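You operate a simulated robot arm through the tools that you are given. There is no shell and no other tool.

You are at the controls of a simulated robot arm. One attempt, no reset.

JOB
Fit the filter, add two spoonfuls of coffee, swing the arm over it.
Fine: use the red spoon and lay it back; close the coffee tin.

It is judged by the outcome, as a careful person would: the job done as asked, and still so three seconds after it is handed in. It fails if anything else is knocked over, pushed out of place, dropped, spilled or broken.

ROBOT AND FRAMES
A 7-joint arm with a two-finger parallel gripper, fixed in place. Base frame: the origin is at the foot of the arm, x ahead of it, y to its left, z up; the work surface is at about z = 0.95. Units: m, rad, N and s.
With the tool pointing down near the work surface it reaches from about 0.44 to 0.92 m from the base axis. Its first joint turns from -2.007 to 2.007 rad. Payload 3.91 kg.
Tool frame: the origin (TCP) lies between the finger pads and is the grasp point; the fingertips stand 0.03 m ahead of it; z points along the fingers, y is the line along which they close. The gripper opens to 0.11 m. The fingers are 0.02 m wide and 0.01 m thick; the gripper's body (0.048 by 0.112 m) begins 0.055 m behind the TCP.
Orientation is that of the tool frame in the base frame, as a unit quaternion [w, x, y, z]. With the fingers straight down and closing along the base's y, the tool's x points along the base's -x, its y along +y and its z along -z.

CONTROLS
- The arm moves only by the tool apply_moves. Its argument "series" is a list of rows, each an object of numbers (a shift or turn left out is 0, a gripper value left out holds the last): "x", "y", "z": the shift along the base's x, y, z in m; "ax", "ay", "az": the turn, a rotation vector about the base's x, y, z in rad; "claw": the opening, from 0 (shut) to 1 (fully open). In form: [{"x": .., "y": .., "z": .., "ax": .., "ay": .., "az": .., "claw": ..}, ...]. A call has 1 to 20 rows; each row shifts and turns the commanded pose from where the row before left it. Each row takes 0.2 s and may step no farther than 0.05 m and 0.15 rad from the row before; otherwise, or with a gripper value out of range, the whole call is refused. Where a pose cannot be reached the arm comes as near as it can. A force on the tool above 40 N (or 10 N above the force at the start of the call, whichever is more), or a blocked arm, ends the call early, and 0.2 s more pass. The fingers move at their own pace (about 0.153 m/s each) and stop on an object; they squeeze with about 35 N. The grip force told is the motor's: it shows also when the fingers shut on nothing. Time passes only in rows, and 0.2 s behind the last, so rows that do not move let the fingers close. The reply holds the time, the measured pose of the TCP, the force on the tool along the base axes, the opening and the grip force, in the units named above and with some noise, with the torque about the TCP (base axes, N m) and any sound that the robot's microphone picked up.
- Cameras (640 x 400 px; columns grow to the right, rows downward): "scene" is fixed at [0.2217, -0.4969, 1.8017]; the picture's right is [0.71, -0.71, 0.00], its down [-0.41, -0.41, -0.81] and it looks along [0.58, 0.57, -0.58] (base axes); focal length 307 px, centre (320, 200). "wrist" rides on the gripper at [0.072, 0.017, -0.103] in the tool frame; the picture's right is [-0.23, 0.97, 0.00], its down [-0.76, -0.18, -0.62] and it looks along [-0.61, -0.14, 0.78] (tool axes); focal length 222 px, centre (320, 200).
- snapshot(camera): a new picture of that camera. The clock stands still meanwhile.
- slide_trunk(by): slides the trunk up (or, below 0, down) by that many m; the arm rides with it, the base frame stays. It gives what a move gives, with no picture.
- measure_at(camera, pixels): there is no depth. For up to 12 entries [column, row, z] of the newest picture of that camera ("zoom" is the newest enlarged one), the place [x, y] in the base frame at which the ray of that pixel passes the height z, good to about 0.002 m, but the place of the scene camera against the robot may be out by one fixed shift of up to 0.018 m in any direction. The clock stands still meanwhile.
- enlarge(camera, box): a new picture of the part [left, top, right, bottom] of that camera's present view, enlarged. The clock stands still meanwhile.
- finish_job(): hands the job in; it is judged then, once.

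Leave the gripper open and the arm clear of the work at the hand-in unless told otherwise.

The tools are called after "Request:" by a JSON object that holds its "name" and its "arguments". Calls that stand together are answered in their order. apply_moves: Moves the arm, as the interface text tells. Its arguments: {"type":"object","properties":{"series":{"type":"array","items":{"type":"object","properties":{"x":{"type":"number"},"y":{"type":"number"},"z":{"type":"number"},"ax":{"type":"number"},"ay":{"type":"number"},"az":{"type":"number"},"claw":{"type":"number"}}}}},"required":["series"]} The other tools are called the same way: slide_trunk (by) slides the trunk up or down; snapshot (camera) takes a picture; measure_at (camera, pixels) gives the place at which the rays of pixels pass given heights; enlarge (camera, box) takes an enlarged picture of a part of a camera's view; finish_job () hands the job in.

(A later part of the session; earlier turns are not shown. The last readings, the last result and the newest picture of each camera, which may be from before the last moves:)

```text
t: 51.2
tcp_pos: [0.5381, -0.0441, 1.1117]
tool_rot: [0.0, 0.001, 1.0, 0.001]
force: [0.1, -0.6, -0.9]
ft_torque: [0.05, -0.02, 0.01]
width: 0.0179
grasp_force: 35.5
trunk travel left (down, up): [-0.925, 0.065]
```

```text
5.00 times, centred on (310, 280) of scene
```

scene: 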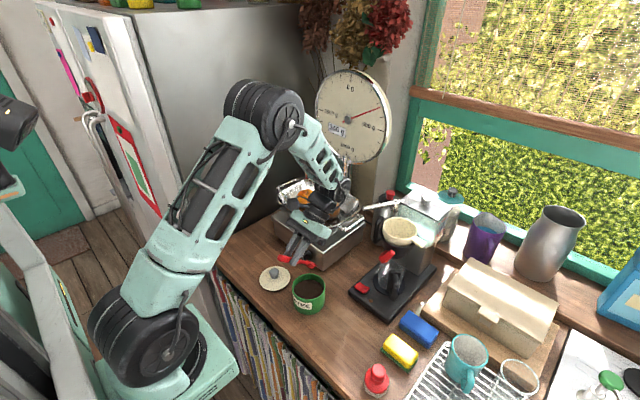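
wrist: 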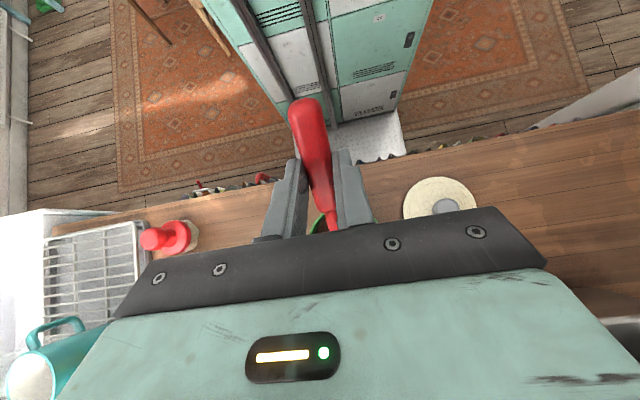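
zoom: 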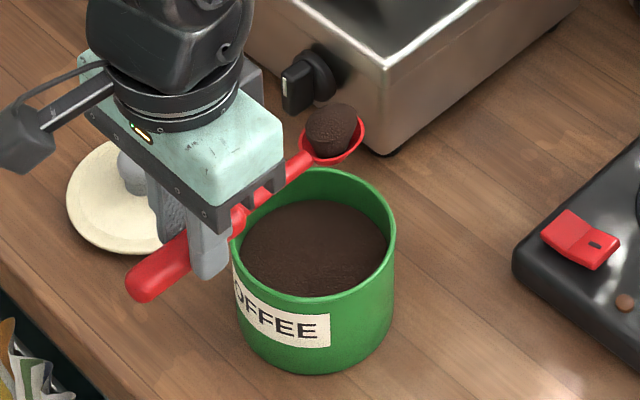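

The spoon carries a heap of coffee. I'll raise it slowly and level, then carry it over to the filter.

Request:
{"name": "apply_moves", "arguments": {"series": [{"z": 0.015}, {"z": 0.02}, {"z": 0.025}, {"z": 0.025}, {"z": 0.025}, {"z": 0.025}, {"z": 0.025}, {"z": 0.02}, {"z": 0.01}, {}]}}

Request:
{"name": "enlarge", "arguments": {"camera": "scene", "box": [260, 180, 380, 310]}}

```text
t: 53.4
tcp_pos: [0.5372, -0.0439, 1.3016]
tool_rot: [0.0, 0.001, 1.0, 0.0]
force: [0.6, -0.2, -0.7]
ft_torque: [0.0, 0.04, 0.02]
width: 0.0179
grasp_force: 35.2
trunk travel left (down, up): [-0.925, 0.065]
```

```text
3.08 times, centred on (320, 245) of scene
```

zoom: 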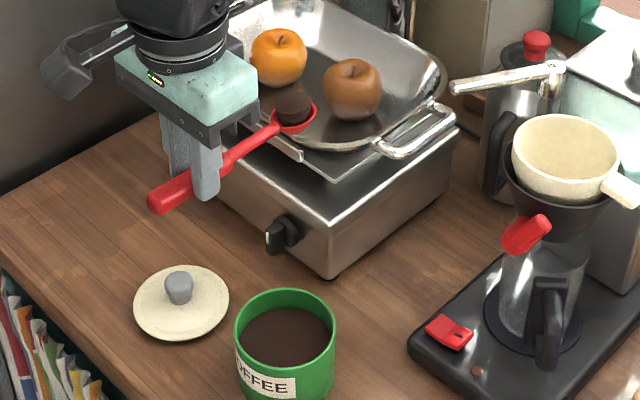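

The coffee stays in the bowl. Now I carry it horizontally to above the filter.

Request:
{"name": "apply_moves", "arguments": {"series": [{"x": 0.01, "y": -0.008}, {"x": 0.018, "y": -0.013}, {"x": 0.021, "y": -0.015}, {"x": 0.021, "y": -0.015}, {"x": 0.021, "y": -0.015}, {"x": 0.021, "y": -0.015}, {"x": 0.021, "y": -0.015}, {"x": 0.021, "y": -0.015}, {"x": 0.021, "y": -0.015}, {"x": 0.018, "y": -0.012}, {"x": 0.01, "y": -0.006}, {"x": 0.003}, {}]}}

Request:
{"name": "enlarge", "arguments": {"camera": "scene", "box": [350, 150, 460, 270]}}

Request:
{"name": "snapshot", "arguments": {"camera": "wrist"}}

```text
t: 56.2
tcp_pos: [0.744, -0.1873, 1.3017]
tool_rot: [0.0, 0.0, 1.0, 0.0]
force: [0.1, 0.0, -0.2]
ft_torque: [0.0, 0.06, 0.01]
width: 0.0181
grasp_force: 34.5
trunk travel left (down, up): [-0.925, 0.065]
```

```text
3.33 times, centred on (405, 210) of scene
```

zoom: 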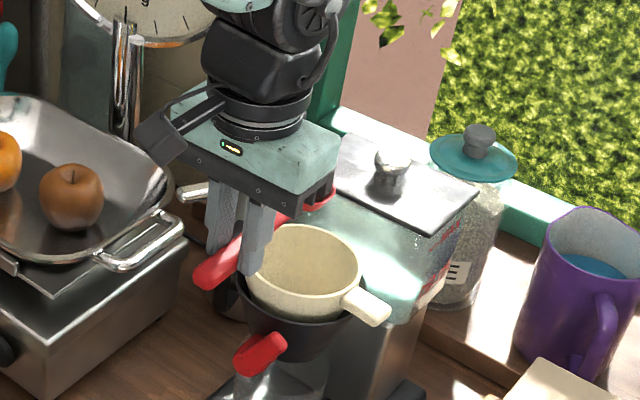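

```text
taken
```

wrist: 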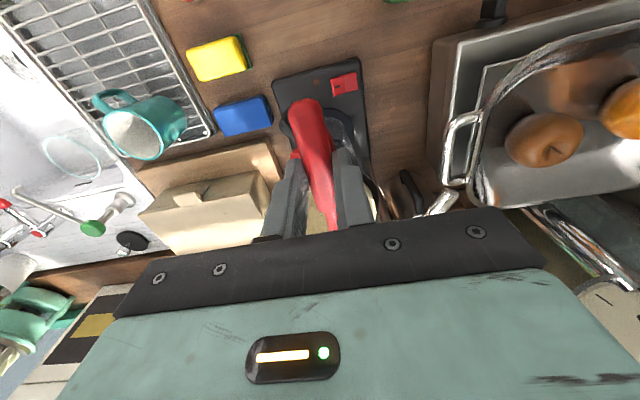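

I'll compare the bowl (zoom ~318,197) with the filter's centre (zoom ~305,263) horizontally.

Request:
{"name": "measure_at", "arguments": {"camera": "scene", "pixels": [[404.4, 209, 1.285], [404.4, 209, 1.28], [400.5, 229.0, 1.208], [400.5, 229.0, 1.2], [400.5, 229.0, 1.215]]}}

Request:
{"name": "enlarge", "arguments": {"camera": "scene", "box": [380, 190, 430, 250]}}

```text
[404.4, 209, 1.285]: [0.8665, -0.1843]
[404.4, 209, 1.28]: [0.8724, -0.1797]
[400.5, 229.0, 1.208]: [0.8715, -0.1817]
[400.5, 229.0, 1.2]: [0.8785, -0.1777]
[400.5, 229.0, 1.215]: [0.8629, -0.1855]
```

```text
6.67 times, centred on (405, 220) of scene
```

zoom: 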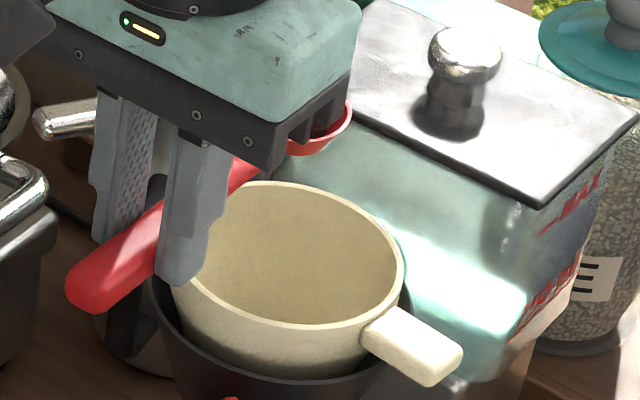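

The bowl is centred over the filter. I'll lower 3 cm, then roll the spoon about its handle (hand swinging to the -y side, clear of the outlet arm), up to 60° first.

Request:
{"name": "apply_moves", "arguments": {"series": [{"y": 0.002, "z": -0.01}, {"z": -0.012}, {"z": -0.008}, {"y": -0.00285, "z": -0.0002, "ax": 0.13}, {"y": -0.0028, "z": -0.0006, "ax": 0.13}, {"y": -0.0027, "z": -0.0009, "ax": 0.13}, {"y": -0.0026, "z": -0.0013, "ax": 0.13}, {"y": -0.0024, "z": -0.0016, "ax": 0.13}, {"y": -0.0022, "z": -0.0019, "ax": 0.13}, {"y": -0.0019, "z": -0.0021, "ax": 0.13}, {"y": -0.0016, "z": -0.0024, "ax": 0.13}, {}]}}

Request:
{"name": "snapshot", "arguments": {"camera": "scene"}}

Request:
{"name": "enlarge", "arguments": {"camera": "scene", "box": [350, 180, 450, 280]}}

Request:
{"name": "snapshot", "arguments": {"camera": "wrist"}}

```text
t: 58.8
tcp_pos: [0.7443, -0.2046, 1.2608]
tool_rot: [0.0, 0.0, 0.867, 0.498]
force: [-0.3, -0.1, -0.4]
ft_torque: [-0.02, 0.01, -0.01]
width: 0.0178
grasp_force: 34.7
trunk travel left (down, up): [-0.925, 0.065]
```

```text
taken
```

scene: 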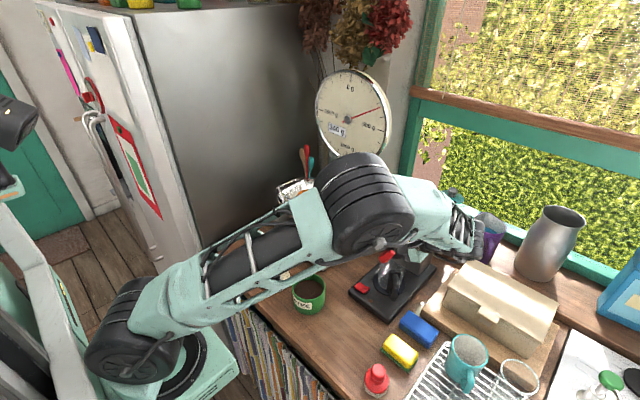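

```text
4.00 times, centred on (400, 230) of scene
```

zoom: 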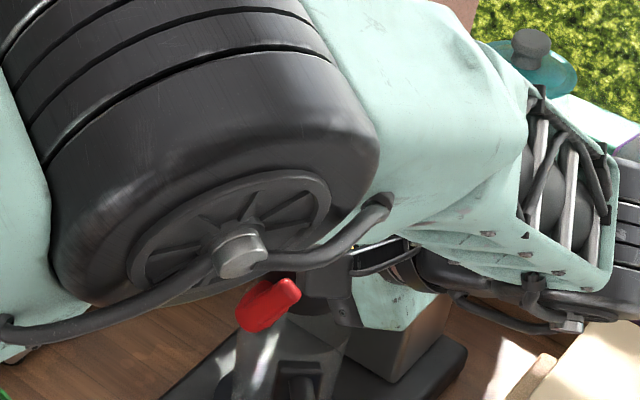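

```text
taken
```

wrist: 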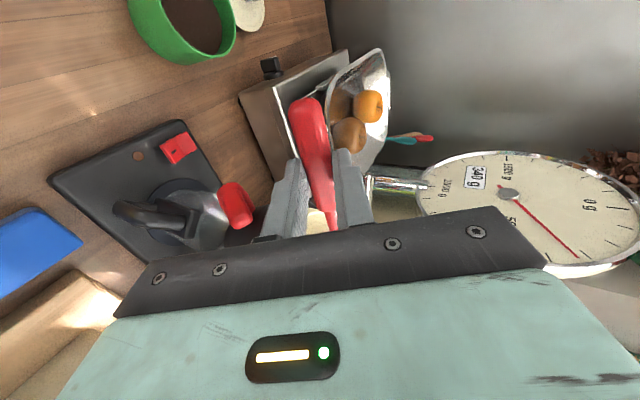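

The arm's elbow blocks the scene view, but all is clear and the wrist view shows the hand free of the lever and machine. I'll continue rolling to about 97° to pour.

Request:
{"name": "apply_moves", "arguments": {"series": [{"y": -0.0013, "z": -0.0026, "ax": 0.13}, {"y": -0.0009, "z": -0.0027, "ax": 0.13}, {"y": -0.0006, "z": -0.0028, "ax": 0.13}, {"y": -0.0002, "z": -0.0028, "ax": 0.13}, {"y": 0.0002, "z": -0.0029, "ax": 0.13}, {}]}}

Request:
{"name": "snapshot", "arguments": {"camera": "scene"}}

Request:
{"name": "snapshot", "arguments": {"camera": "wrist"}}

```text
t: 60.2
tcp_pos: [0.7445, -0.2086, 1.2478]
tool_rot: [0.0, 0.001, 0.663, 0.749]
force: [-0.7, 0.1, 0.5]
ft_torque: [-0.01, 0.01, 0.01]
width: 0.0177
grasp_force: 34.9
trunk travel left (down, up): [-0.925, 0.065]
```

```text
taken
```

scene: 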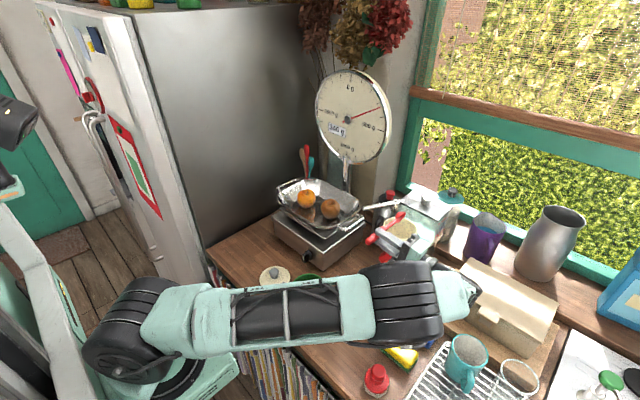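

```text
taken
```

wrist: 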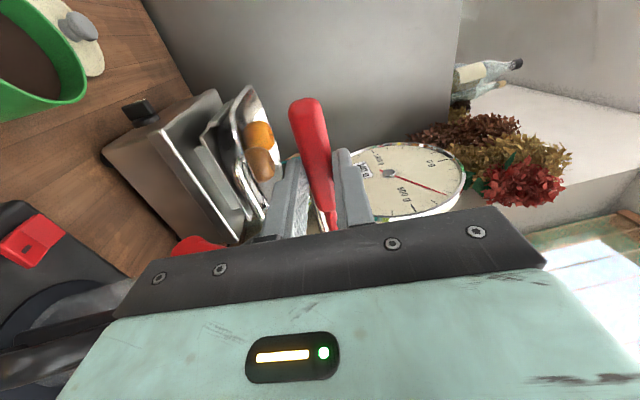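

Now the scene camera can see the filter again. I'll enlarge to see if the coffee fell in.

Request:
{"name": "enlarge", "arguments": {"camera": "scene", "box": [360, 195, 440, 265]}}

```text
5.71 times, centred on (400, 230) of scene
```

zoom: 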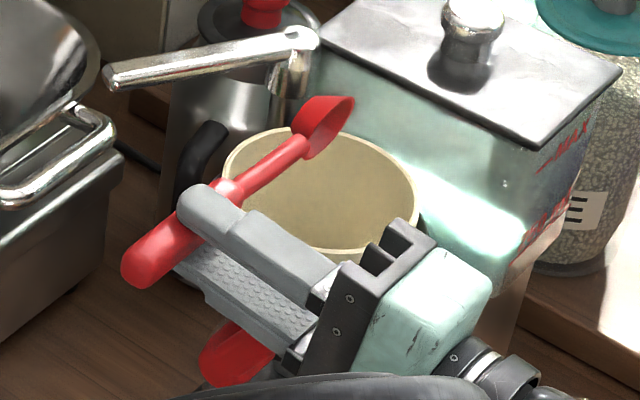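

The bowl is empty now. I'll roll back to level along the reverse path and then look into the filter.

Request:
{"name": "apply_moves", "arguments": {"series": [{"y": -0.0002, "z": 0.0029, "ax": -0.13}, {"y": 0.0002, "z": 0.0028, "ax": -0.13}, {"y": 0.0006, "z": 0.0028, "ax": -0.13}, {"y": 0.0009, "z": 0.0027, "ax": -0.13}, {"y": 0.0013, "z": 0.0026, "ax": -0.13}, {"y": 0.0016, "z": 0.0024, "ax": -0.13}, {"y": 0.0019, "z": 0.0021, "ax": -0.13}, {"y": 0.0022, "z": 0.0019, "ax": -0.13}, {"y": 0.0024, "z": 0.0016, "ax": -0.13}, {"y": 0.0026, "z": 0.0013, "ax": -0.13}, {"y": 0.0027, "z": 0.0009, "ax": -0.13}, {"y": 0.0028, "z": 0.0006, "ax": -0.13}, {"y": 0.00285, "z": 0.0002, "ax": -0.13}, {"z": 0.015}, {"z": 0.02}, {"z": 0.03, "x": -0.02}, {"x": -0.03, "z": 0.02}, {"x": -0.03}, {}]}}

Request:
{"name": "snapshot", "arguments": {"camera": "scene"}}

Request:
{"name": "enlarge", "arguments": {"camera": "scene", "box": [360, 195, 440, 265]}}

Request:
{"name": "snapshot", "arguments": {"camera": "wrist"}}

```text
t: 64.2
tcp_pos: [0.6632, -0.1864, 1.3557]
tool_rot: [0.0, 0.0, 1.0, 0.001]
force: [0.0, -0.3, -0.4]
ft_torque: [0.01, 0.02, -0.01]
width: 0.0179
grasp_force: 34.7
trunk travel left (down, up): [-0.925, 0.065]
```

```text
taken
```

scene: 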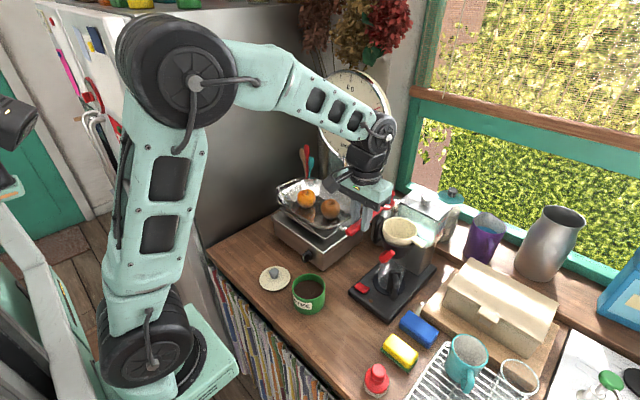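

```text
5.71 times, centred on (400, 230) of scene
```

zoom: 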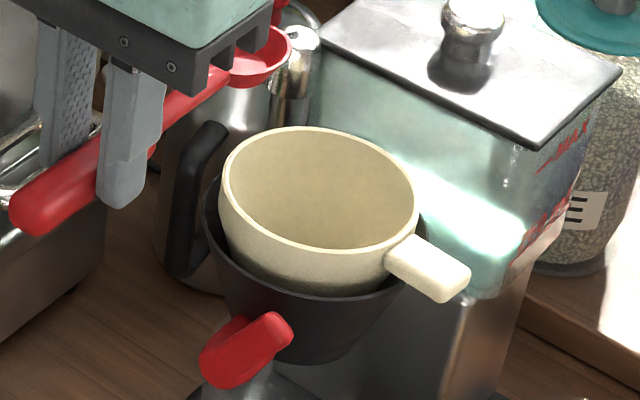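

```text
taken
```

wrist: 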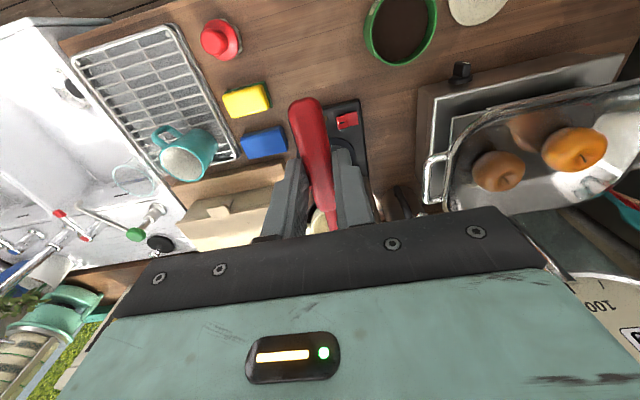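

To look straight down into the filter, I'll move the hand higher and forward (the spoon stays well above the machine), so the camera sits above the filter.

Request:
{"name": "apply_moves", "arguments": {"series": [{"z": 0.03}, {"z": 0.03, "x": 0.01}, {"x": 0.03, "y": 0.01, "z": 0.01}, {"x": 0.03, "y": 0.012}, {"x": 0.03, "y": 0.012}, {"x": 0.03, "y": 0.012}, {"x": 0.03, "y": 0.01}, {"x": 0.017}, {}]}}

Request:
{"name": "snapshot", "arguments": {"camera": "wrist"}}

Request:
{"name": "enlarge", "arguments": {"camera": "wrist", "box": [200, 0, 340, 130]}}

```text
t: 66.2
tcp_pos: [0.8428, -0.1298, 1.4264]
tool_rot: [0.0, 0.0, 1.0, 0.0]
force: [0.6, -0.1, -0.2]
ft_torque: [0.0, -0.02, 0.01]
width: 0.0177
grasp_force: 34.3
trunk travel left (down, up): [-0.925, 0.065]
```

```text
taken
```

wrist: 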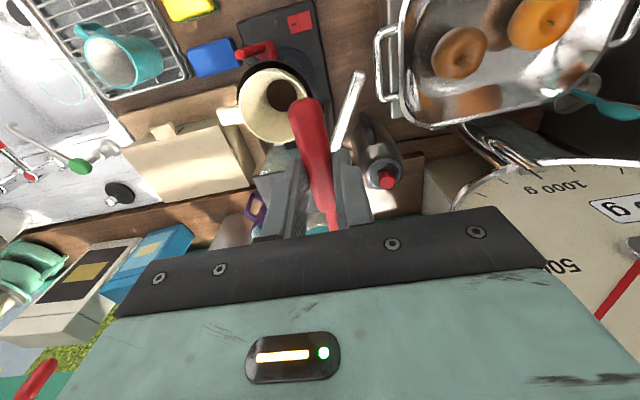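

```text
3.08 times, centred on (270, 65) of wrist
```

zoom: 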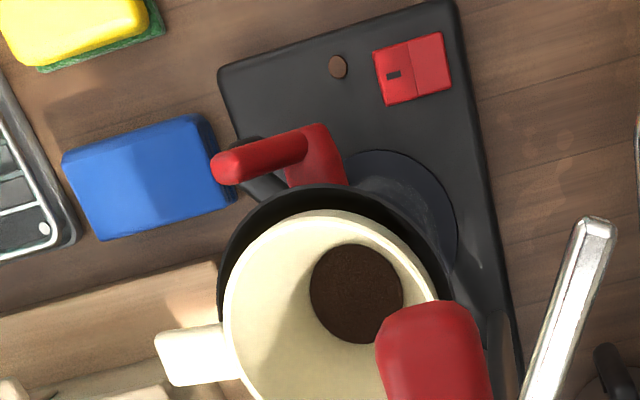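

The coffee lies on the filter's bottom and nothing is spilled. Now the second spoonful: back to in front of the tin, then tilt 45° above it as before.

Request:
{"name": "apply_moves", "arguments": {"series": [{"x": -0.034, "y": 0.0086, "z": -0.01}, {"x": -0.035, "y": 0.0086, "z": -0.015}, {"x": -0.035, "y": 0.0086, "z": -0.02}, {"x": -0.035, "y": 0.0086, "z": -0.02}, {"x": -0.035, "y": 0.0086, "z": -0.02}, {"x": -0.035, "y": 0.0086, "z": -0.025}, {"x": -0.035, "y": 0.0086, "z": -0.025}, {"x": -0.035, "y": 0.0086, "z": -0.025}, {"x": -0.035, "y": 0.0086, "z": -0.02}, {"x": -0.0288, "y": 0.0089, "z": -0.014}, {"x": 0.012, "z": -0.005, "ay": 0.13}, {"x": 0.012, "z": -0.005, "ay": 0.13}, {"x": 0.012, "z": -0.005, "ay": 0.13}, {"x": 0.014, "z": -0.005, "ay": 0.13}, {"x": 0.014, "z": -0.005, "ay": 0.13}, {"x": 0.015, "z": -0.005, "ay": 0.135}, {}]}}

Request:
{"name": "enlarge", "arguments": {"camera": "scene", "box": [270, 225, 350, 320]}}

```text
t: 69.8
tcp_pos: [0.5776, -0.0438, 1.2023]
tool_rot: [-0.384, 0.001, 0.924, 0.0]
force: [0.7, -0.4, -1.1]
ft_torque: [-0.05, 0.04, 0.03]
width: 0.0181
grasp_force: 35.1
trunk travel left (down, up): [-0.925, 0.065]
```

```text
4.21 times, centred on (310, 272) of scene
```

zoom: 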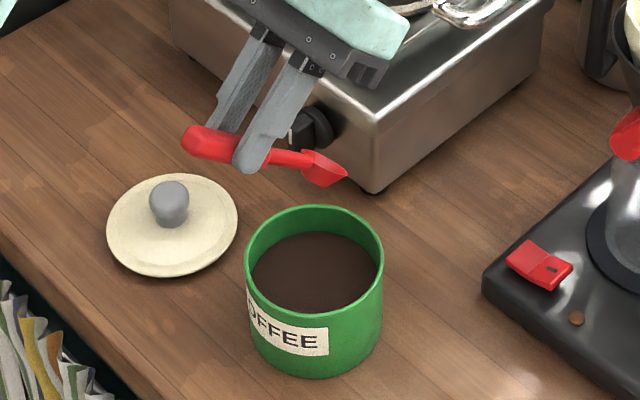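

Same pose as before, (0.578,-0.044,1.202). I'll lower into the coffee along the same path, a hair deeper.

Request:
{"name": "apply_moves", "arguments": {"series": [{"z": -0.03}, {"z": -0.03}, {"z": -0.02}, {"z": -0.012}, {"x": 0.004, "z": -0.01}, {"z": -0.009}, {"z": -0.008}, {"z": -0.007}, {"z": -0.003}, {}]}}

Request:
{"name": "enlarge", "arguments": {"camera": "scene", "box": [280, 250, 340, 310]}}

```text
t: 72.0
tcp_pos: [0.5822, -0.0431, 1.0745]
tool_rot: [-0.382, 0.001, 0.924, 0.001]
force: [0.4, 0.4, 0.3]
ft_torque: [-0.01, -0.01, 0.01]
width: 0.0179
grasp_force: 35.5
trunk travel left (down, up): [-0.925, 0.065]
```

```text
6.67 times, centred on (310, 280) of scene
```

zoom: 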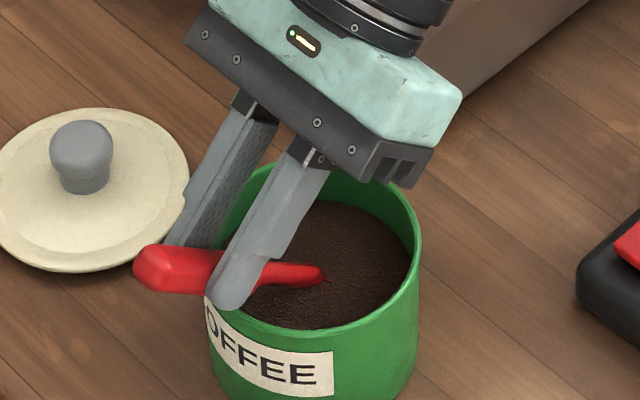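

The bowl is submerged again. I'll level it out in the same way and raise.

Request:
{"name": "apply_moves", "arguments": {"series": [{"x": -0.0065, "z": -0.0007, "ay": -0.0873}, {"x": -0.0068, "z": 0.0015, "ay": -0.0873}, {"x": -0.0064, "z": 0.0008, "ay": -0.0873}, {"x": -0.0057, "z": 0.0013, "ay": -0.0873}, {"x": -0.0052, "z": 0.0003, "ay": -0.0873}, {"x": -0.0045, "z": 0.0003, "ay": -0.0873}, {"x": -0.0038, "z": 0.0003, "ay": -0.0873}, {"x": -0.003, "z": 0.0006, "ay": -0.0873}, {"x": -0.0023, "z": 0.0023, "ay": -0.0866}, {"z": 0.01}, {"z": 0.02}, {}]}}

Request:
{"name": "enlarge", "arguments": {"camera": "scene", "box": [270, 240, 350, 320]}}

```text
t: 74.6
tcp_pos: [0.5366, -0.0427, 1.111]
tool_rot: [0.0, 0.001, 1.0, 0.0]
force: [1.4, -0.2, -0.5]
ft_torque: [0.03, 0.03, -0.01]
width: 0.0177
grasp_force: 35.1
trunk travel left (down, up): [-0.925, 0.065]
```

```text
5.00 times, centred on (310, 280) of scene
```

zoom: 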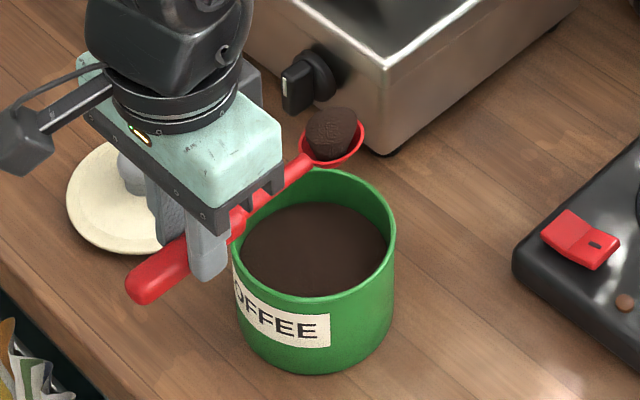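

A second heap is in the bowl. I'll raise it slowly and carry it over the filter along the same path as the first.

Request:
{"name": "apply_moves", "arguments": {"series": [{"z": 0.015}, {"z": 0.02}, {"z": 0.025}, {"z": 0.025}, {"z": 0.025}, {"z": 0.025}, {"z": 0.025}, {"z": 0.02}, {"z": 0.01}, {}]}}

Request:
{"name": "apply_moves", "arguments": {"series": [{"x": 0.01, "y": -0.008}, {"x": 0.018, "y": -0.013}, {"x": 0.021, "y": -0.015}, {"x": 0.021, "y": -0.015}, {"x": 0.021, "y": -0.015}, {"x": 0.021, "y": -0.015}, {"x": 0.021, "y": -0.015}, {"x": 0.021, "y": -0.015}, {"x": 0.021, "y": -0.015}, {"x": 0.018, "y": -0.012}, {"x": 0.01, "y": -0.006}, {"x": 0.004, "y": -0.001}, {}]}}

Request:
{"name": "enlarge", "arguments": {"camera": "scene", "box": [360, 180, 450, 260]}}

```text
t: 76.8
tcp_pos: [0.5386, -0.0445, 1.3005]
tool_rot: [-0.001, 0.0, 1.0, 0.0]
force: [0.8, 0.6, 0.1]
ft_torque: [-0.02, 0.02, 0.02]
width: 0.0178
grasp_force: 35.2
trunk travel left (down, up): [-0.925, 0.065]
```

```text
t: 79.6
tcp_pos: [0.7452, -0.1882, 1.3006]
tool_rot: [0.0, 0.0, 1.0, 0.0]
force: [0.1, -0.7, -0.3]
ft_torque: [-0.03, 0.03, 0.03]
width: 0.018
grasp_force: 34.6
trunk travel left (down, up): [-0.925, 0.065]
```

```text
5.00 times, centred on (405, 220) of scene
```

zoom: 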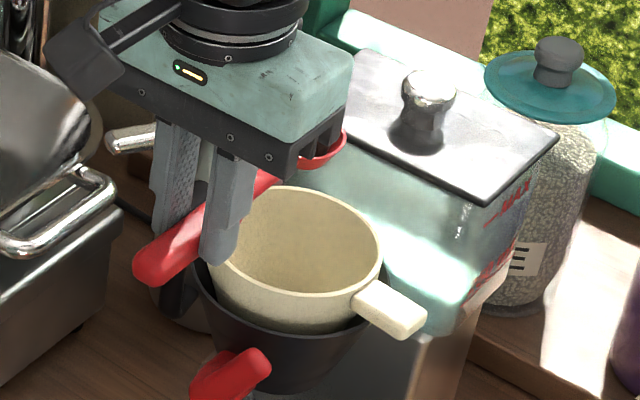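

In the same place as the first time. I'll lower 3 cm and roll to pour, as before.

Request:
{"name": "apply_moves", "arguments": {"series": [{"y": 0.002, "z": -0.01}, {"z": -0.012}, {"z": -0.008}, {"y": -0.00285, "z": -0.0002, "ax": 0.13}, {"y": -0.0028, "z": -0.0006, "ax": 0.13}, {"y": -0.0027, "z": -0.0009, "ax": 0.13}, {"y": -0.0026, "z": -0.0013, "ax": 0.13}, {"y": -0.0024, "z": -0.0016, "ax": 0.13}, {"y": -0.0022, "z": -0.0019, "ax": 0.13}, {"y": -0.0019, "z": -0.0021, "ax": 0.13}, {"y": -0.0016, "z": -0.0024, "ax": 0.13}, {"y": -0.0013, "z": -0.0026, "ax": 0.13}, {"y": -0.0009, "z": -0.0027, "ax": 0.13}, {"y": -0.0006, "z": -0.0028, "ax": 0.13}, {"y": -0.0002, "z": -0.0028, "ax": 0.13}, {"y": 0.0002, "z": -0.0029, "ax": 0.13}, {}, {}]}}

Request:
{"name": "enlarge", "arguments": {"camera": "scene", "box": [360, 195, 440, 265]}}

```text
t: 83.4
tcp_pos: [0.7442, -0.2095, 1.2448]
tool_rot: [0.001, 0.0, 0.663, 0.748]
force: [0.5, -0.3, -1.0]
ft_torque: [0.03, 0.02, -0.01]
width: 0.018
grasp_force: 34.9
trunk travel left (down, up): [-0.925, 0.065]
```

```text
5.71 times, centred on (400, 230) of scene
```

zoom: 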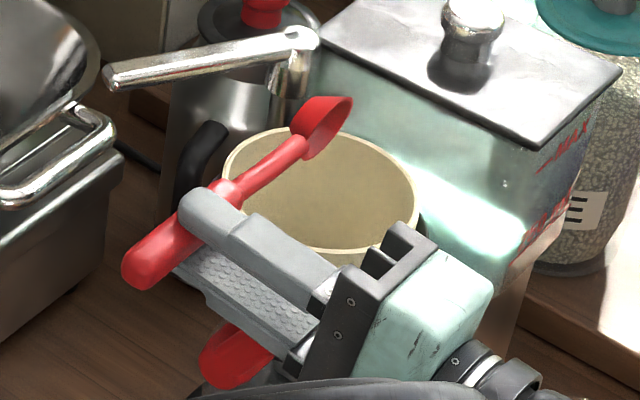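

The bowl is empty again. I'll roll back to level, back off upward, then look down into the filter.

Request:
{"name": "apply_moves", "arguments": {"series": [{"y": -0.0002, "z": 0.0029, "ax": -0.13}, {"y": 0.0002, "z": 0.0028, "ax": -0.13}, {"y": 0.0006, "z": 0.0028, "ax": -0.13}, {"y": 0.0009, "z": 0.0027, "ax": -0.13}, {"y": 0.0013, "z": 0.0026, "ax": -0.13}, {"y": 0.0016, "z": 0.0024, "ax": -0.13}, {"y": 0.0019, "z": 0.0021, "ax": -0.13}, {"y": 0.0022, "z": 0.0019, "ax": -0.13}, {"y": 0.0024, "z": 0.0016, "ax": -0.13}, {"y": 0.0026, "z": 0.0013, "ax": -0.13}, {"y": 0.0027, "z": 0.0009, "ax": -0.13}, {"y": 0.0028, "z": 0.0006, "ax": -0.13}, {"y": 0.00285, "z": 0.0002, "ax": -0.13}, {"z": 0.02}, {"z": 0.03}, {"z": 0.04}, {"z": 0.04}, {"z": 0.02, "x": 0.02, "y": 0.015}, {"x": 0.03, "y": 0.015}, {"x": 0.03, "y": 0.015}]}}

Request:
{"name": "snapshot", "arguments": {"camera": "wrist"}}

Request:
{"name": "enlarge", "arguments": {"camera": "wrist", "box": [200, 0, 360, 150]}}

Request:
{"name": "snapshot", "arguments": {"camera": "scene"}}

```text
t: 87.6
tcp_pos: [0.8235, -0.1416, 1.4206]
tool_rot: [0.0, 0.0, 1.0, 0.0]
force: [0.0, -0.3, 0.1]
ft_torque: [0.02, -0.04, -0.02]
width: 0.0177
grasp_force: 35.2
trunk travel left (down, up): [-0.925, 0.065]
```

```text
taken
```

wrist: 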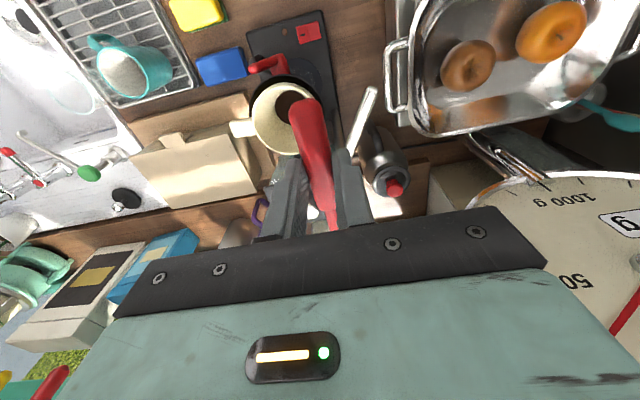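

```text
2.67 times, centred on (280, 75) of wrist
```

zoom: 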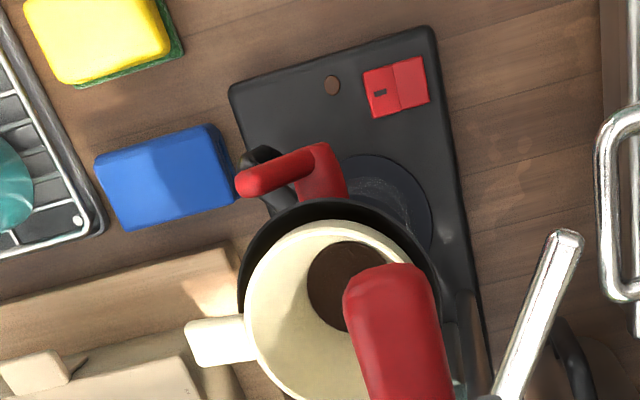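

```text
taken
```

scene: 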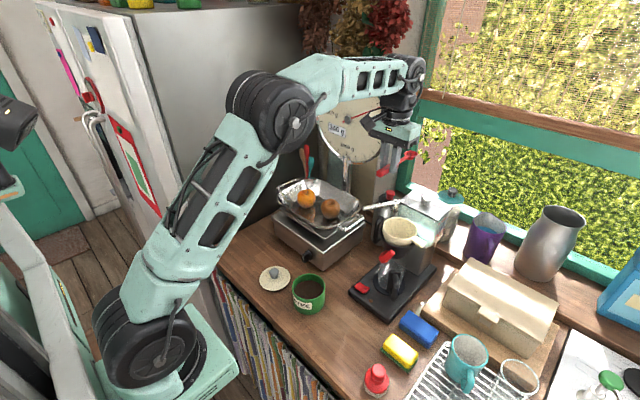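

Both spoonfuls are in the filter with nothing spilled around. Now I take the spoon back: first retreat in x, then across to its old place.

Request:
{"name": "apply_moves", "arguments": {"series": [{"x": -0.03}, {"x": -0.04}, {"x": -0.04}, {"x": -0.04}, {"x": -0.04, "z": -0.01}, {"x": -0.04, "z": -0.01}, {"x": -0.0295, "y": 0.02, "z": -0.015}, {"y": 0.04, "z": -0.02}, {"y": 0.04, "z": -0.02}, {"y": 0.04, "z": -0.02}, {"y": 0.04, "z": -0.02}, {"y": 0.04, "z": -0.02}, {"y": 0.04, "z": -0.02}, {"y": 0.04, "z": -0.02}, {"y": 0.04, "z": -0.02}, {"y": 0.035, "z": -0.02}, {"y": 0.0231, "z": -0.02}, {"z": -0.03}, {}]}}

Request:
{"name": "snapshot", "arguments": {"camera": "wrist"}}

Request:
{"name": "enlarge", "arguments": {"camera": "scene", "box": [200, 180, 300, 290]}}

```text
t: 91.6
tcp_pos: [0.566, 0.2566, 1.1547]
tool_rot: [-0.001, -0.001, 1.0, -0.001]
force: [-0.3, 0.6, 0.2]
ft_torque: [-0.01, 0.01, 0.06]
width: 0.018
grasp_force: 35.6
trunk travel left (down, up): [-0.925, 0.065]
```

```text
taken
```

wrist: 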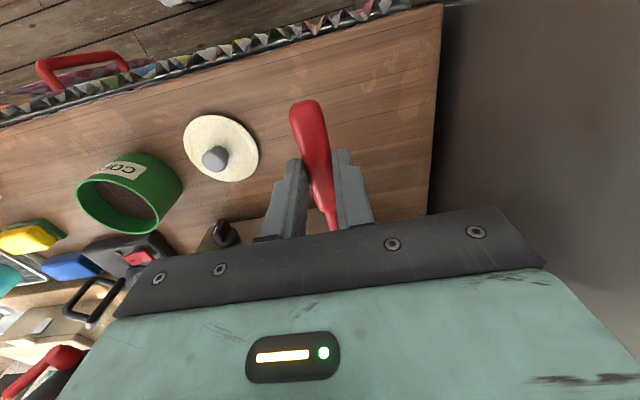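

```text
3.64 times, centred on (250, 235) of scene
```

zoom: 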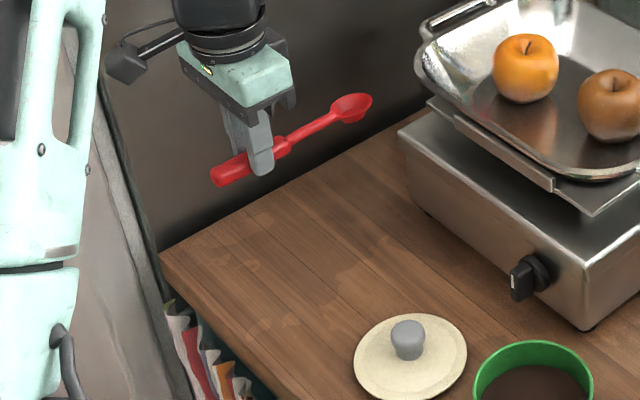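

The spoon is above its original place. I'll lower it nearly to the counter.

Request:
{"name": "apply_moves", "arguments": {"series": [{"x": -0.0015, "z": -0.04}, {"z": -0.04}, {"z": -0.035}, {"z": -0.025}, {"z": -0.015}, {"z": -0.01}, {"z": -0.003}, {}]}}

Request:
{"name": "enlarge", "arguments": {"camera": "scene", "box": [205, 220, 285, 290]}}

```text
t: 93.4
tcp_pos: [0.5636, 0.2565, 0.9873]
tool_rot: [-0.001, 0.0, 1.0, 0.0]
force: [0.1, 0.0, -1.1]
ft_torque: [0.01, 0.0, 0.02]
width: 0.0177
grasp_force: 35.2
trunk travel left (down, up): [-0.925, 0.065]
```

```text
5.71 times, centred on (245, 255) of scene
```

zoom: 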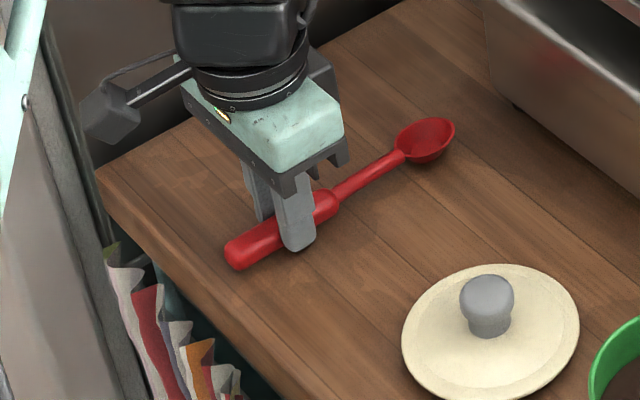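

Just above the counter. Lowering the last ~4 mm in small steps.

Request:
{"name": "apply_moves", "arguments": {"series": [{"z": -0.002}, {"z": -0.002}, {}]}}

```text
t: 94.2
tcp_pos: [0.5644, 0.2579, 0.9846]
tool_rot: [0.0, 0.001, 1.0, 0.001]
force: [-2.1, 0.1, 5.4]
ft_torque: [-0.02, -0.59, -0.02]
width: 0.0178
grasp_force: 34.9
trunk travel left (down, up): [-0.925, 0.065]
```

The bowl touches the counter (5.4 N at the bowl). I'll open the fingers gently to lay the spoon down.

Request:
{"name": "apply_moves", "arguments": {"series": [{"z": 0.0005, "claw": 0.2}, {"claw": 0.3}, {"claw": 0.45}, {}]}}

Request:
{"name": "apply_moves", "arguments": {"series": [{"z": 0.02}, {"z": 0.03}, {"z": 0.04}, {"z": 0.04}, {}]}}

Request:
{"name": "snapshot", "arguments": {"camera": "wrist"}}

Request:
{"name": "enlarge", "arguments": {"camera": "scene", "box": [205, 220, 335, 320]}}

```text
t: 95.2
tcp_pos: [0.5643, 0.258, 0.985]
tool_rot: [0.0, 0.001, 1.0, 0.0]
force: [0.1, -0.2, -0.5]
ft_torque: [0.0, -0.01, -0.01]
width: 0.0497
grasp_force: 0.0
trunk travel left (down, up): [-0.925, 0.065]
```

```text
t: 96.4
tcp_pos: [0.5643, 0.257, 1.1149]
tool_rot: [0.0, 0.001, 1.0, 0.0]
force: [0.6, 0.1, 0.4]
ft_torque: [-0.01, 0.0, 0.0]
width: 0.0494
grasp_force: 0.0
trunk travel left (down, up): [-0.925, 0.065]
```

```text
taken
```

wrist: 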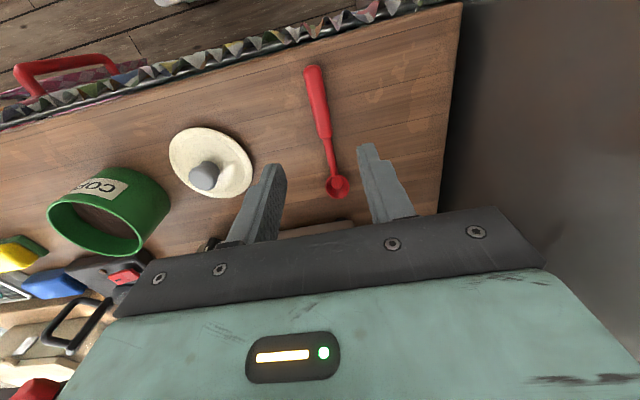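

```text
4.00 times, centred on (270, 270) of scene
```

zoom: 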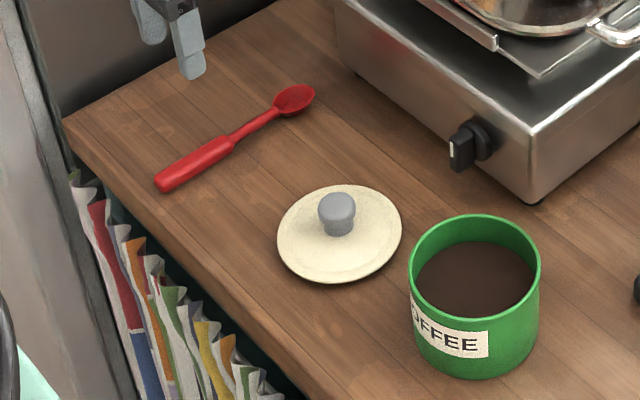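

The spoon lies back where it was. Next: the lid. I'll move to where the wrist camera sees the lid between the open fingers and measure the knob.

Request:
{"name": "apply_moves", "arguments": {"series": [{"z": 0.04}, {"x": -0.01, "y": -0.04, "z": 0.02}, {"x": -0.01, "y": -0.04, "z": 0.015}, {"x": -0.012, "y": -0.04, "z": 0.01}, {"x": -0.012, "y": -0.037, "claw": 0.6}, {}]}}

Request:
{"name": "snapshot", "arguments": {"camera": "wrist"}}

Request:
{"name": "enlarge", "arguments": {"camera": "wrist", "box": [250, 80, 390, 210]}}

```text
t: 97.8
tcp_pos: [0.5199, 0.0994, 1.1979]
tool_rot: [0.001, 0.0, 1.0, 0.001]
force: [-1.1, -0.7, -0.4]
ft_torque: [0.0, -0.05, 0.01]
width: 0.0661
grasp_force: 0.1
trunk travel left (down, up): [-0.925, 0.065]
```

```text
taken
```

wrist: 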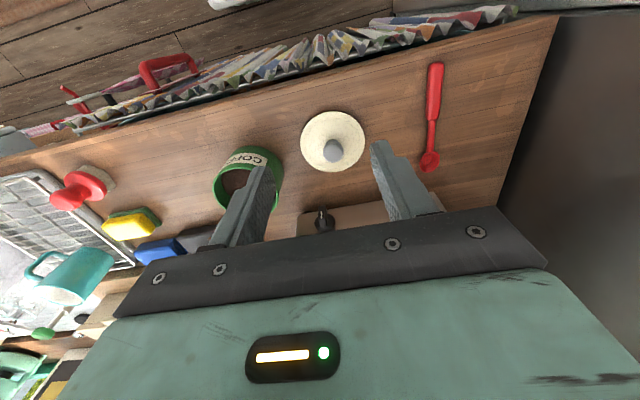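

```text
3.08 times, centred on (320, 145) of wrist
```

zoom: 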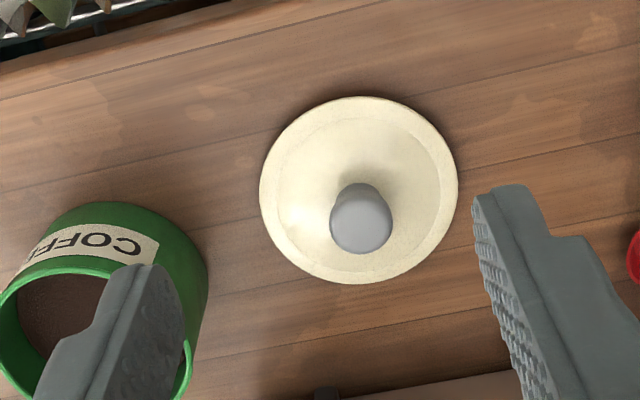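

I'll measure the lid's disc centre/edges and the knob top at several heights.

Request:
{"name": "measure_at", "arguments": {"camera": "zoom", "pixels": [[260, 192, 0.956], [458, 188, 0.956], [360, 97, 0.956], [357, 283, 0.956], [362, 222, 0.98], [362, 222, 0.99], [362, 222, 1.0], [330, 220, 0.985], [392, 220, 0.985], [361, 253, 0.98], [361, 253, 0.97]]}}

Request:
{"name": "enlarge", "arguments": {"camera": "scene", "box": [250, 260, 300, 300]}}

```text
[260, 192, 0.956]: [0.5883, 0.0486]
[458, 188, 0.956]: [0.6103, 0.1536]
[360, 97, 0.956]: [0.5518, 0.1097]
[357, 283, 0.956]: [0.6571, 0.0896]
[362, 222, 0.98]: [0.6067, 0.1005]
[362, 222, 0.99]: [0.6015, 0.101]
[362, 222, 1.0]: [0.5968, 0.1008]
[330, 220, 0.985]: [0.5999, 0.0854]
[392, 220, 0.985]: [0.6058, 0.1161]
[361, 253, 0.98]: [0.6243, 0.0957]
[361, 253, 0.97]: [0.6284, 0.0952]
```

```text
10.00 times, centred on (275, 280) of scene
```

zoom: 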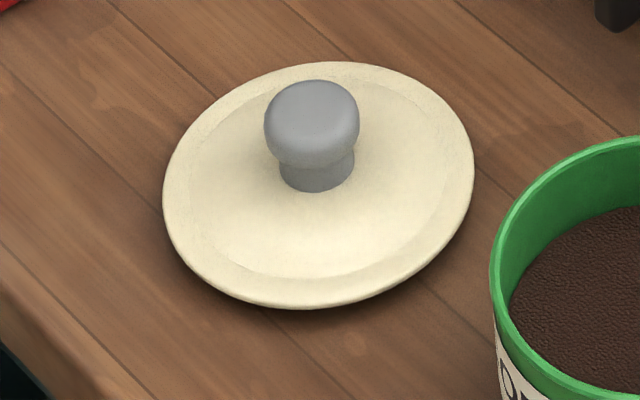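

Lid centre ≈ (0.602,0.1005), knob head ~3 cm wide with its top at z≈0.99. Before gripping it I'll measure the tin's rim precisely from a centred view.

Request:
{"name": "apply_moves", "arguments": {"series": [{"y": -0.04}, {"y": -0.04}, {"x": 0.0, "y": -0.04}, {"y": -0.024, "claw": 0.9}, {}]}}

Request:
{"name": "snapshot", "arguments": {"camera": "wrist"}}

Request:
{"name": "enlarge", "arguments": {"camera": "wrist", "box": [260, 90, 390, 220]}}

```text
t: 99.0
tcp_pos: [0.5188, -0.0445, 1.2002]
tool_rot: [0.0, 0.001, 1.0, 0.0]
force: [-0.2, 0.6, -0.4]
ft_torque: [-0.01, 0.04, 0.0]
width: 0.0991
grasp_force: 0.0
trunk travel left (down, up): [-0.925, 0.065]
```

```text
taken
```

wrist: 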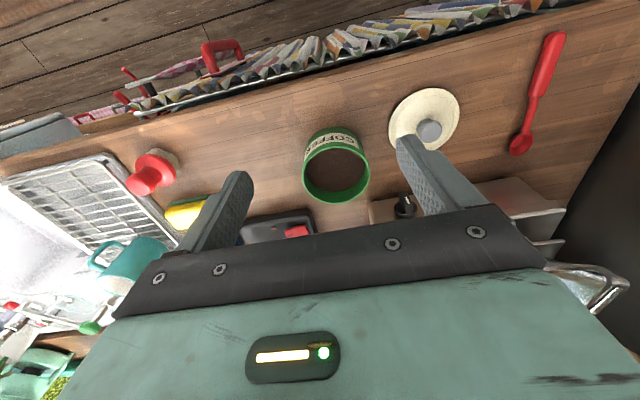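

```text
3.08 times, centred on (325, 155) of wrist
```

zoom: 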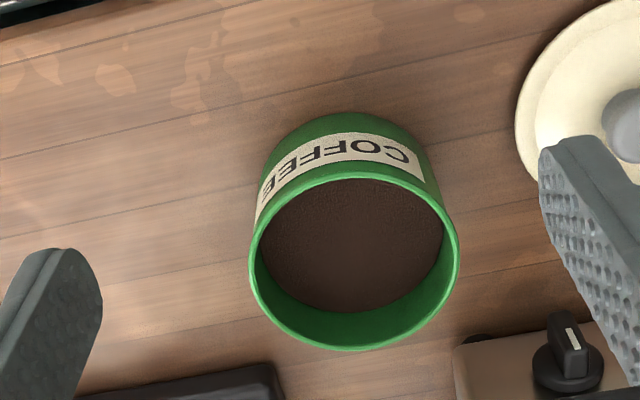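

I'll measure the rim's four extremes and the tin's near base edge.

Request:
{"name": "measure_at", "arguments": {"camera": "zoom", "pixels": [[249, 267, 1.027], [460, 252, 1.027], [352, 173, 1.027], [360, 351, 1.027], [249, 267, 1.035], [460, 252, 1.035], [352, 173, 1.035], [360, 351, 1.035], [340, 113, 0.95], [258, 190, 0.95], [430, 165, 0.95]]}}

```text
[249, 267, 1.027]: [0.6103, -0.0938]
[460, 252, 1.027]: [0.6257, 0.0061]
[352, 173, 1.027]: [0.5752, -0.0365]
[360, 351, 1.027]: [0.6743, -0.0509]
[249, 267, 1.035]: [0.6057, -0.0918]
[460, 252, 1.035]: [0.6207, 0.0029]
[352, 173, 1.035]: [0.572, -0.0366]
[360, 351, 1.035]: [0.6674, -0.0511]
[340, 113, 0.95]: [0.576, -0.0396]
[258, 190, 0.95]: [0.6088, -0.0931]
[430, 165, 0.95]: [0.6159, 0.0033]
```

To remove the height ambiguity I'll look from more directly above: move ahead 12 cm.

Request:
{"name": "apply_moves", "arguments": {"series": [{"x": 0.04}, {"x": 0.045}, {"x": 0.038}, {}]}}

Request:
{"name": "snapshot", "arguments": {"camera": "wrist"}}

Request:
{"name": "enlarge", "arguments": {"camera": "wrist", "box": [255, 20, 385, 150]}}

```text
t: 100.0
tcp_pos: [0.6428, -0.0441, 1.198]
tool_rot: [-0.002, 0.001, 1.0, 0.0]
force: [-0.3, -0.8, -1.2]
ft_torque: [-0.03, -0.01, 0.02]
width: 0.0992
grasp_force: 0.1
trunk travel left (down, up): [-0.925, 0.065]
```

```text
taken
```

wrist: 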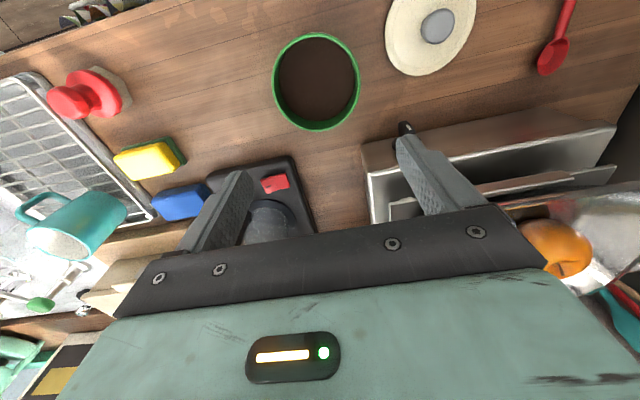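

```text
3.08 times, centred on (320, 85) of wrist
```

zoom: 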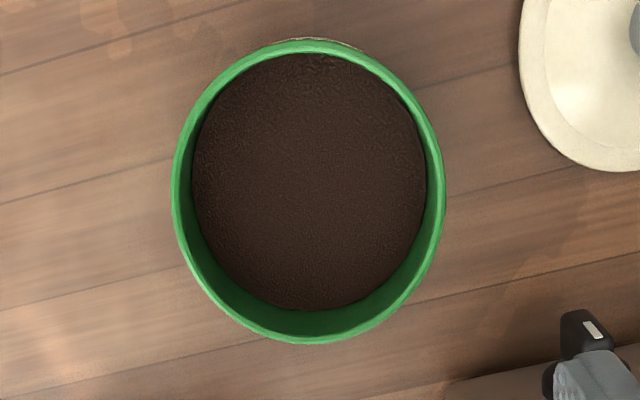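

Measuring the rim extremes from this nearly overhead view.

Request:
{"name": "measure_at", "arguments": {"camera": "zoom", "pixels": [[172, 185, 1.027], [446, 198, 1.027], [298, 40, 1.027], [312, 344, 1.027], [172, 185, 1.035], [446, 198, 1.035], [298, 40, 1.035], [312, 344, 1.035]]}}

Request:
{"name": "measure_at", "arguments": {"camera": "wrist", "pixels": [[386, 28, 0.956], [476, 12, 0.956], [437, 26, 0.985], [437, 26, 0.99]]}}

```text
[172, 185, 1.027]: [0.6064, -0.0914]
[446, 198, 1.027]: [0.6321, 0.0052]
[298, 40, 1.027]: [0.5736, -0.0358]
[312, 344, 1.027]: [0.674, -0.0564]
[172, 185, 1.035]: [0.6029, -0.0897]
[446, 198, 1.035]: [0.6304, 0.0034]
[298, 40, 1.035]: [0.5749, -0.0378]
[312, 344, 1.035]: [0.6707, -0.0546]
```

```text
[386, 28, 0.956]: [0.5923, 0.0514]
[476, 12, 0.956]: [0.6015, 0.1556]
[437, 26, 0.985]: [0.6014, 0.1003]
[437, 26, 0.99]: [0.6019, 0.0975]
```

Tin centre ≈ (0.623,-0.0445), rim z≈1.029. Now I go to above the lid knob at (0.602,0.1005).

Request:
{"name": "apply_moves", "arguments": {"series": [{"x": -0.01, "y": 0.036, "claw": 0.6}, {"x": -0.01, "y": 0.036}, {"x": -0.01, "y": 0.036}, {"x": -0.0108, "y": 0.0366}, {"z": -0.04}, {"z": -0.04}, {"z": -0.03}, {}]}}

Request:
{"name": "snapshot", "arguments": {"camera": "wrist"}}

Request:
{"name": "enlarge", "arguments": {"camera": "wrist", "box": [260, 80, 400, 220]}}

Request:
{"name": "enlarge", "arguments": {"camera": "scene", "box": [240, 230, 340, 320]}}

```text
t: 101.8
tcp_pos: [0.6025, 0.0991, 1.0884]
tool_rot: [0.0, -0.001, 1.0, 0.001]
force: [-0.9, 0.6, -0.2]
ft_torque: [0.01, 0.0, -0.01]
width: 0.0661
grasp_force: 0.1
trunk travel left (down, up): [-0.925, 0.065]
```

```text
taken
```

wrist: 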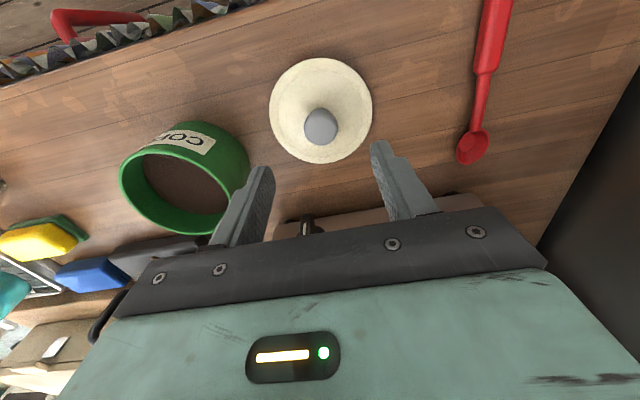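

```text
2.86 times, centred on (330, 150) of wrist
```

zoom: 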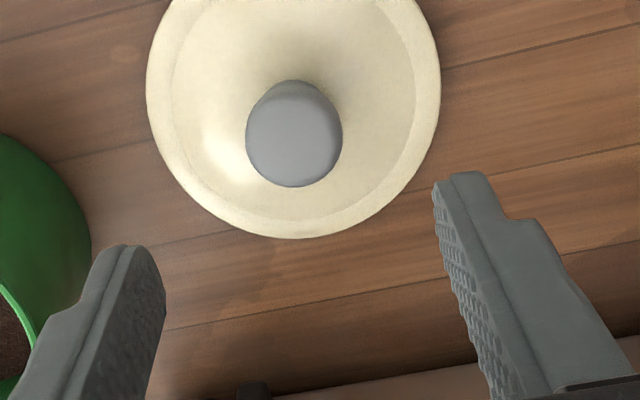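

```text
4.44 times, centred on (290, 275) of scene
```

zoom: 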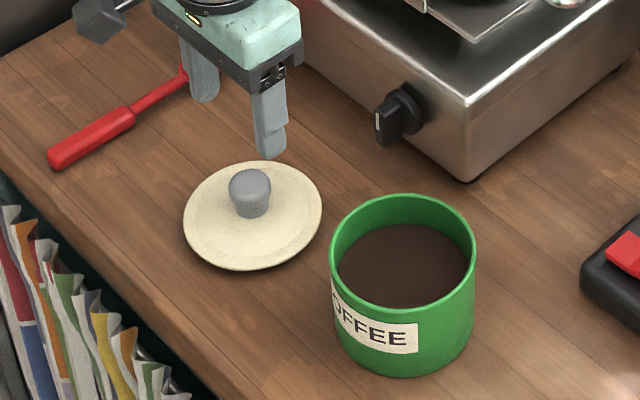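

Measuring lid and knob from here to confirm.

Request:
{"name": "measure_at", "arguments": {"camera": "wrist", "pixels": [[269.5, 112, 0.956], [373, 100, 0.956], [318, 57.5, 0.956], [325, 163.5, 0.956], [321.5, 128, 0.985], [321.5, 128, 0.99], [304, 127, 0.985], [337.5, 126, 0.985]]}}

```text
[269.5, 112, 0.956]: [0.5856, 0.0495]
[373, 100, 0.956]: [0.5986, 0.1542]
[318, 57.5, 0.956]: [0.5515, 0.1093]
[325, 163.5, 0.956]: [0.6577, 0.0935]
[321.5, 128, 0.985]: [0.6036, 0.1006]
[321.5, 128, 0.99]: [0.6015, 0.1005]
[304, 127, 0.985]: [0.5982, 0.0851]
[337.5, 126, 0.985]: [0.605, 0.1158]
```

Knob centre ≈ (0.603,0.1005), which matches. I'll lower to TCP z≈0.997 (tips just above the lid's dome) and close on the knob.

Request:
{"name": "apply_moves", "arguments": {"series": [{"x": 0.0005, "y": 0.001, "z": -0.035}, {"z": -0.03}, {"z": -0.02}, {"z": -0.0065}, {}, {"claw": 0.0}, {"claw": 0.0}, {"claw": 0.0}]}}

Request:
{"name": "enlarge", "arguments": {"camera": "scene", "box": [240, 230, 320, 310]}}

Request:
{"name": "enlarge", "arguments": {"camera": "wrist", "box": [240, 100, 400, 250]}}

```text
t: 103.6
tcp_pos: [0.6033, 0.1006, 0.9982]
tool_rot: [0.0, 0.001, 1.0, 0.001]
force: [1.8, -1.9, 24.3]
ft_torque: [-0.06, -0.12, 0.0]
width: 0.0304
grasp_force: 34.7
trunk travel left (down, up): [-0.925, 0.065]
```

```text
5.00 times, centred on (280, 270) of scene
```

zoom: 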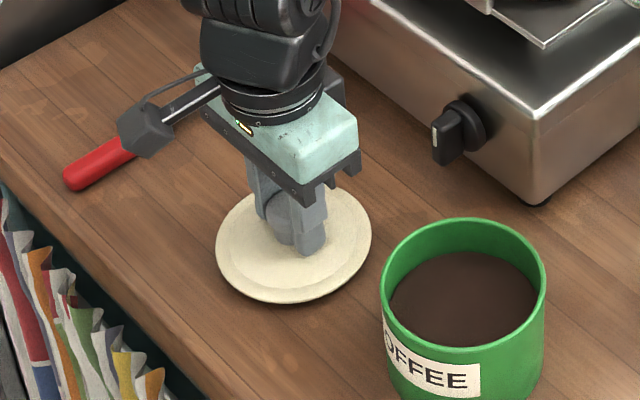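

```text
2.67 times, centred on (320, 175) of wrist
```

zoom: 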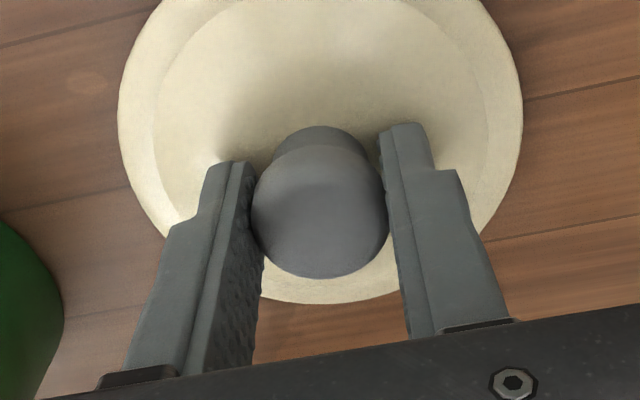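

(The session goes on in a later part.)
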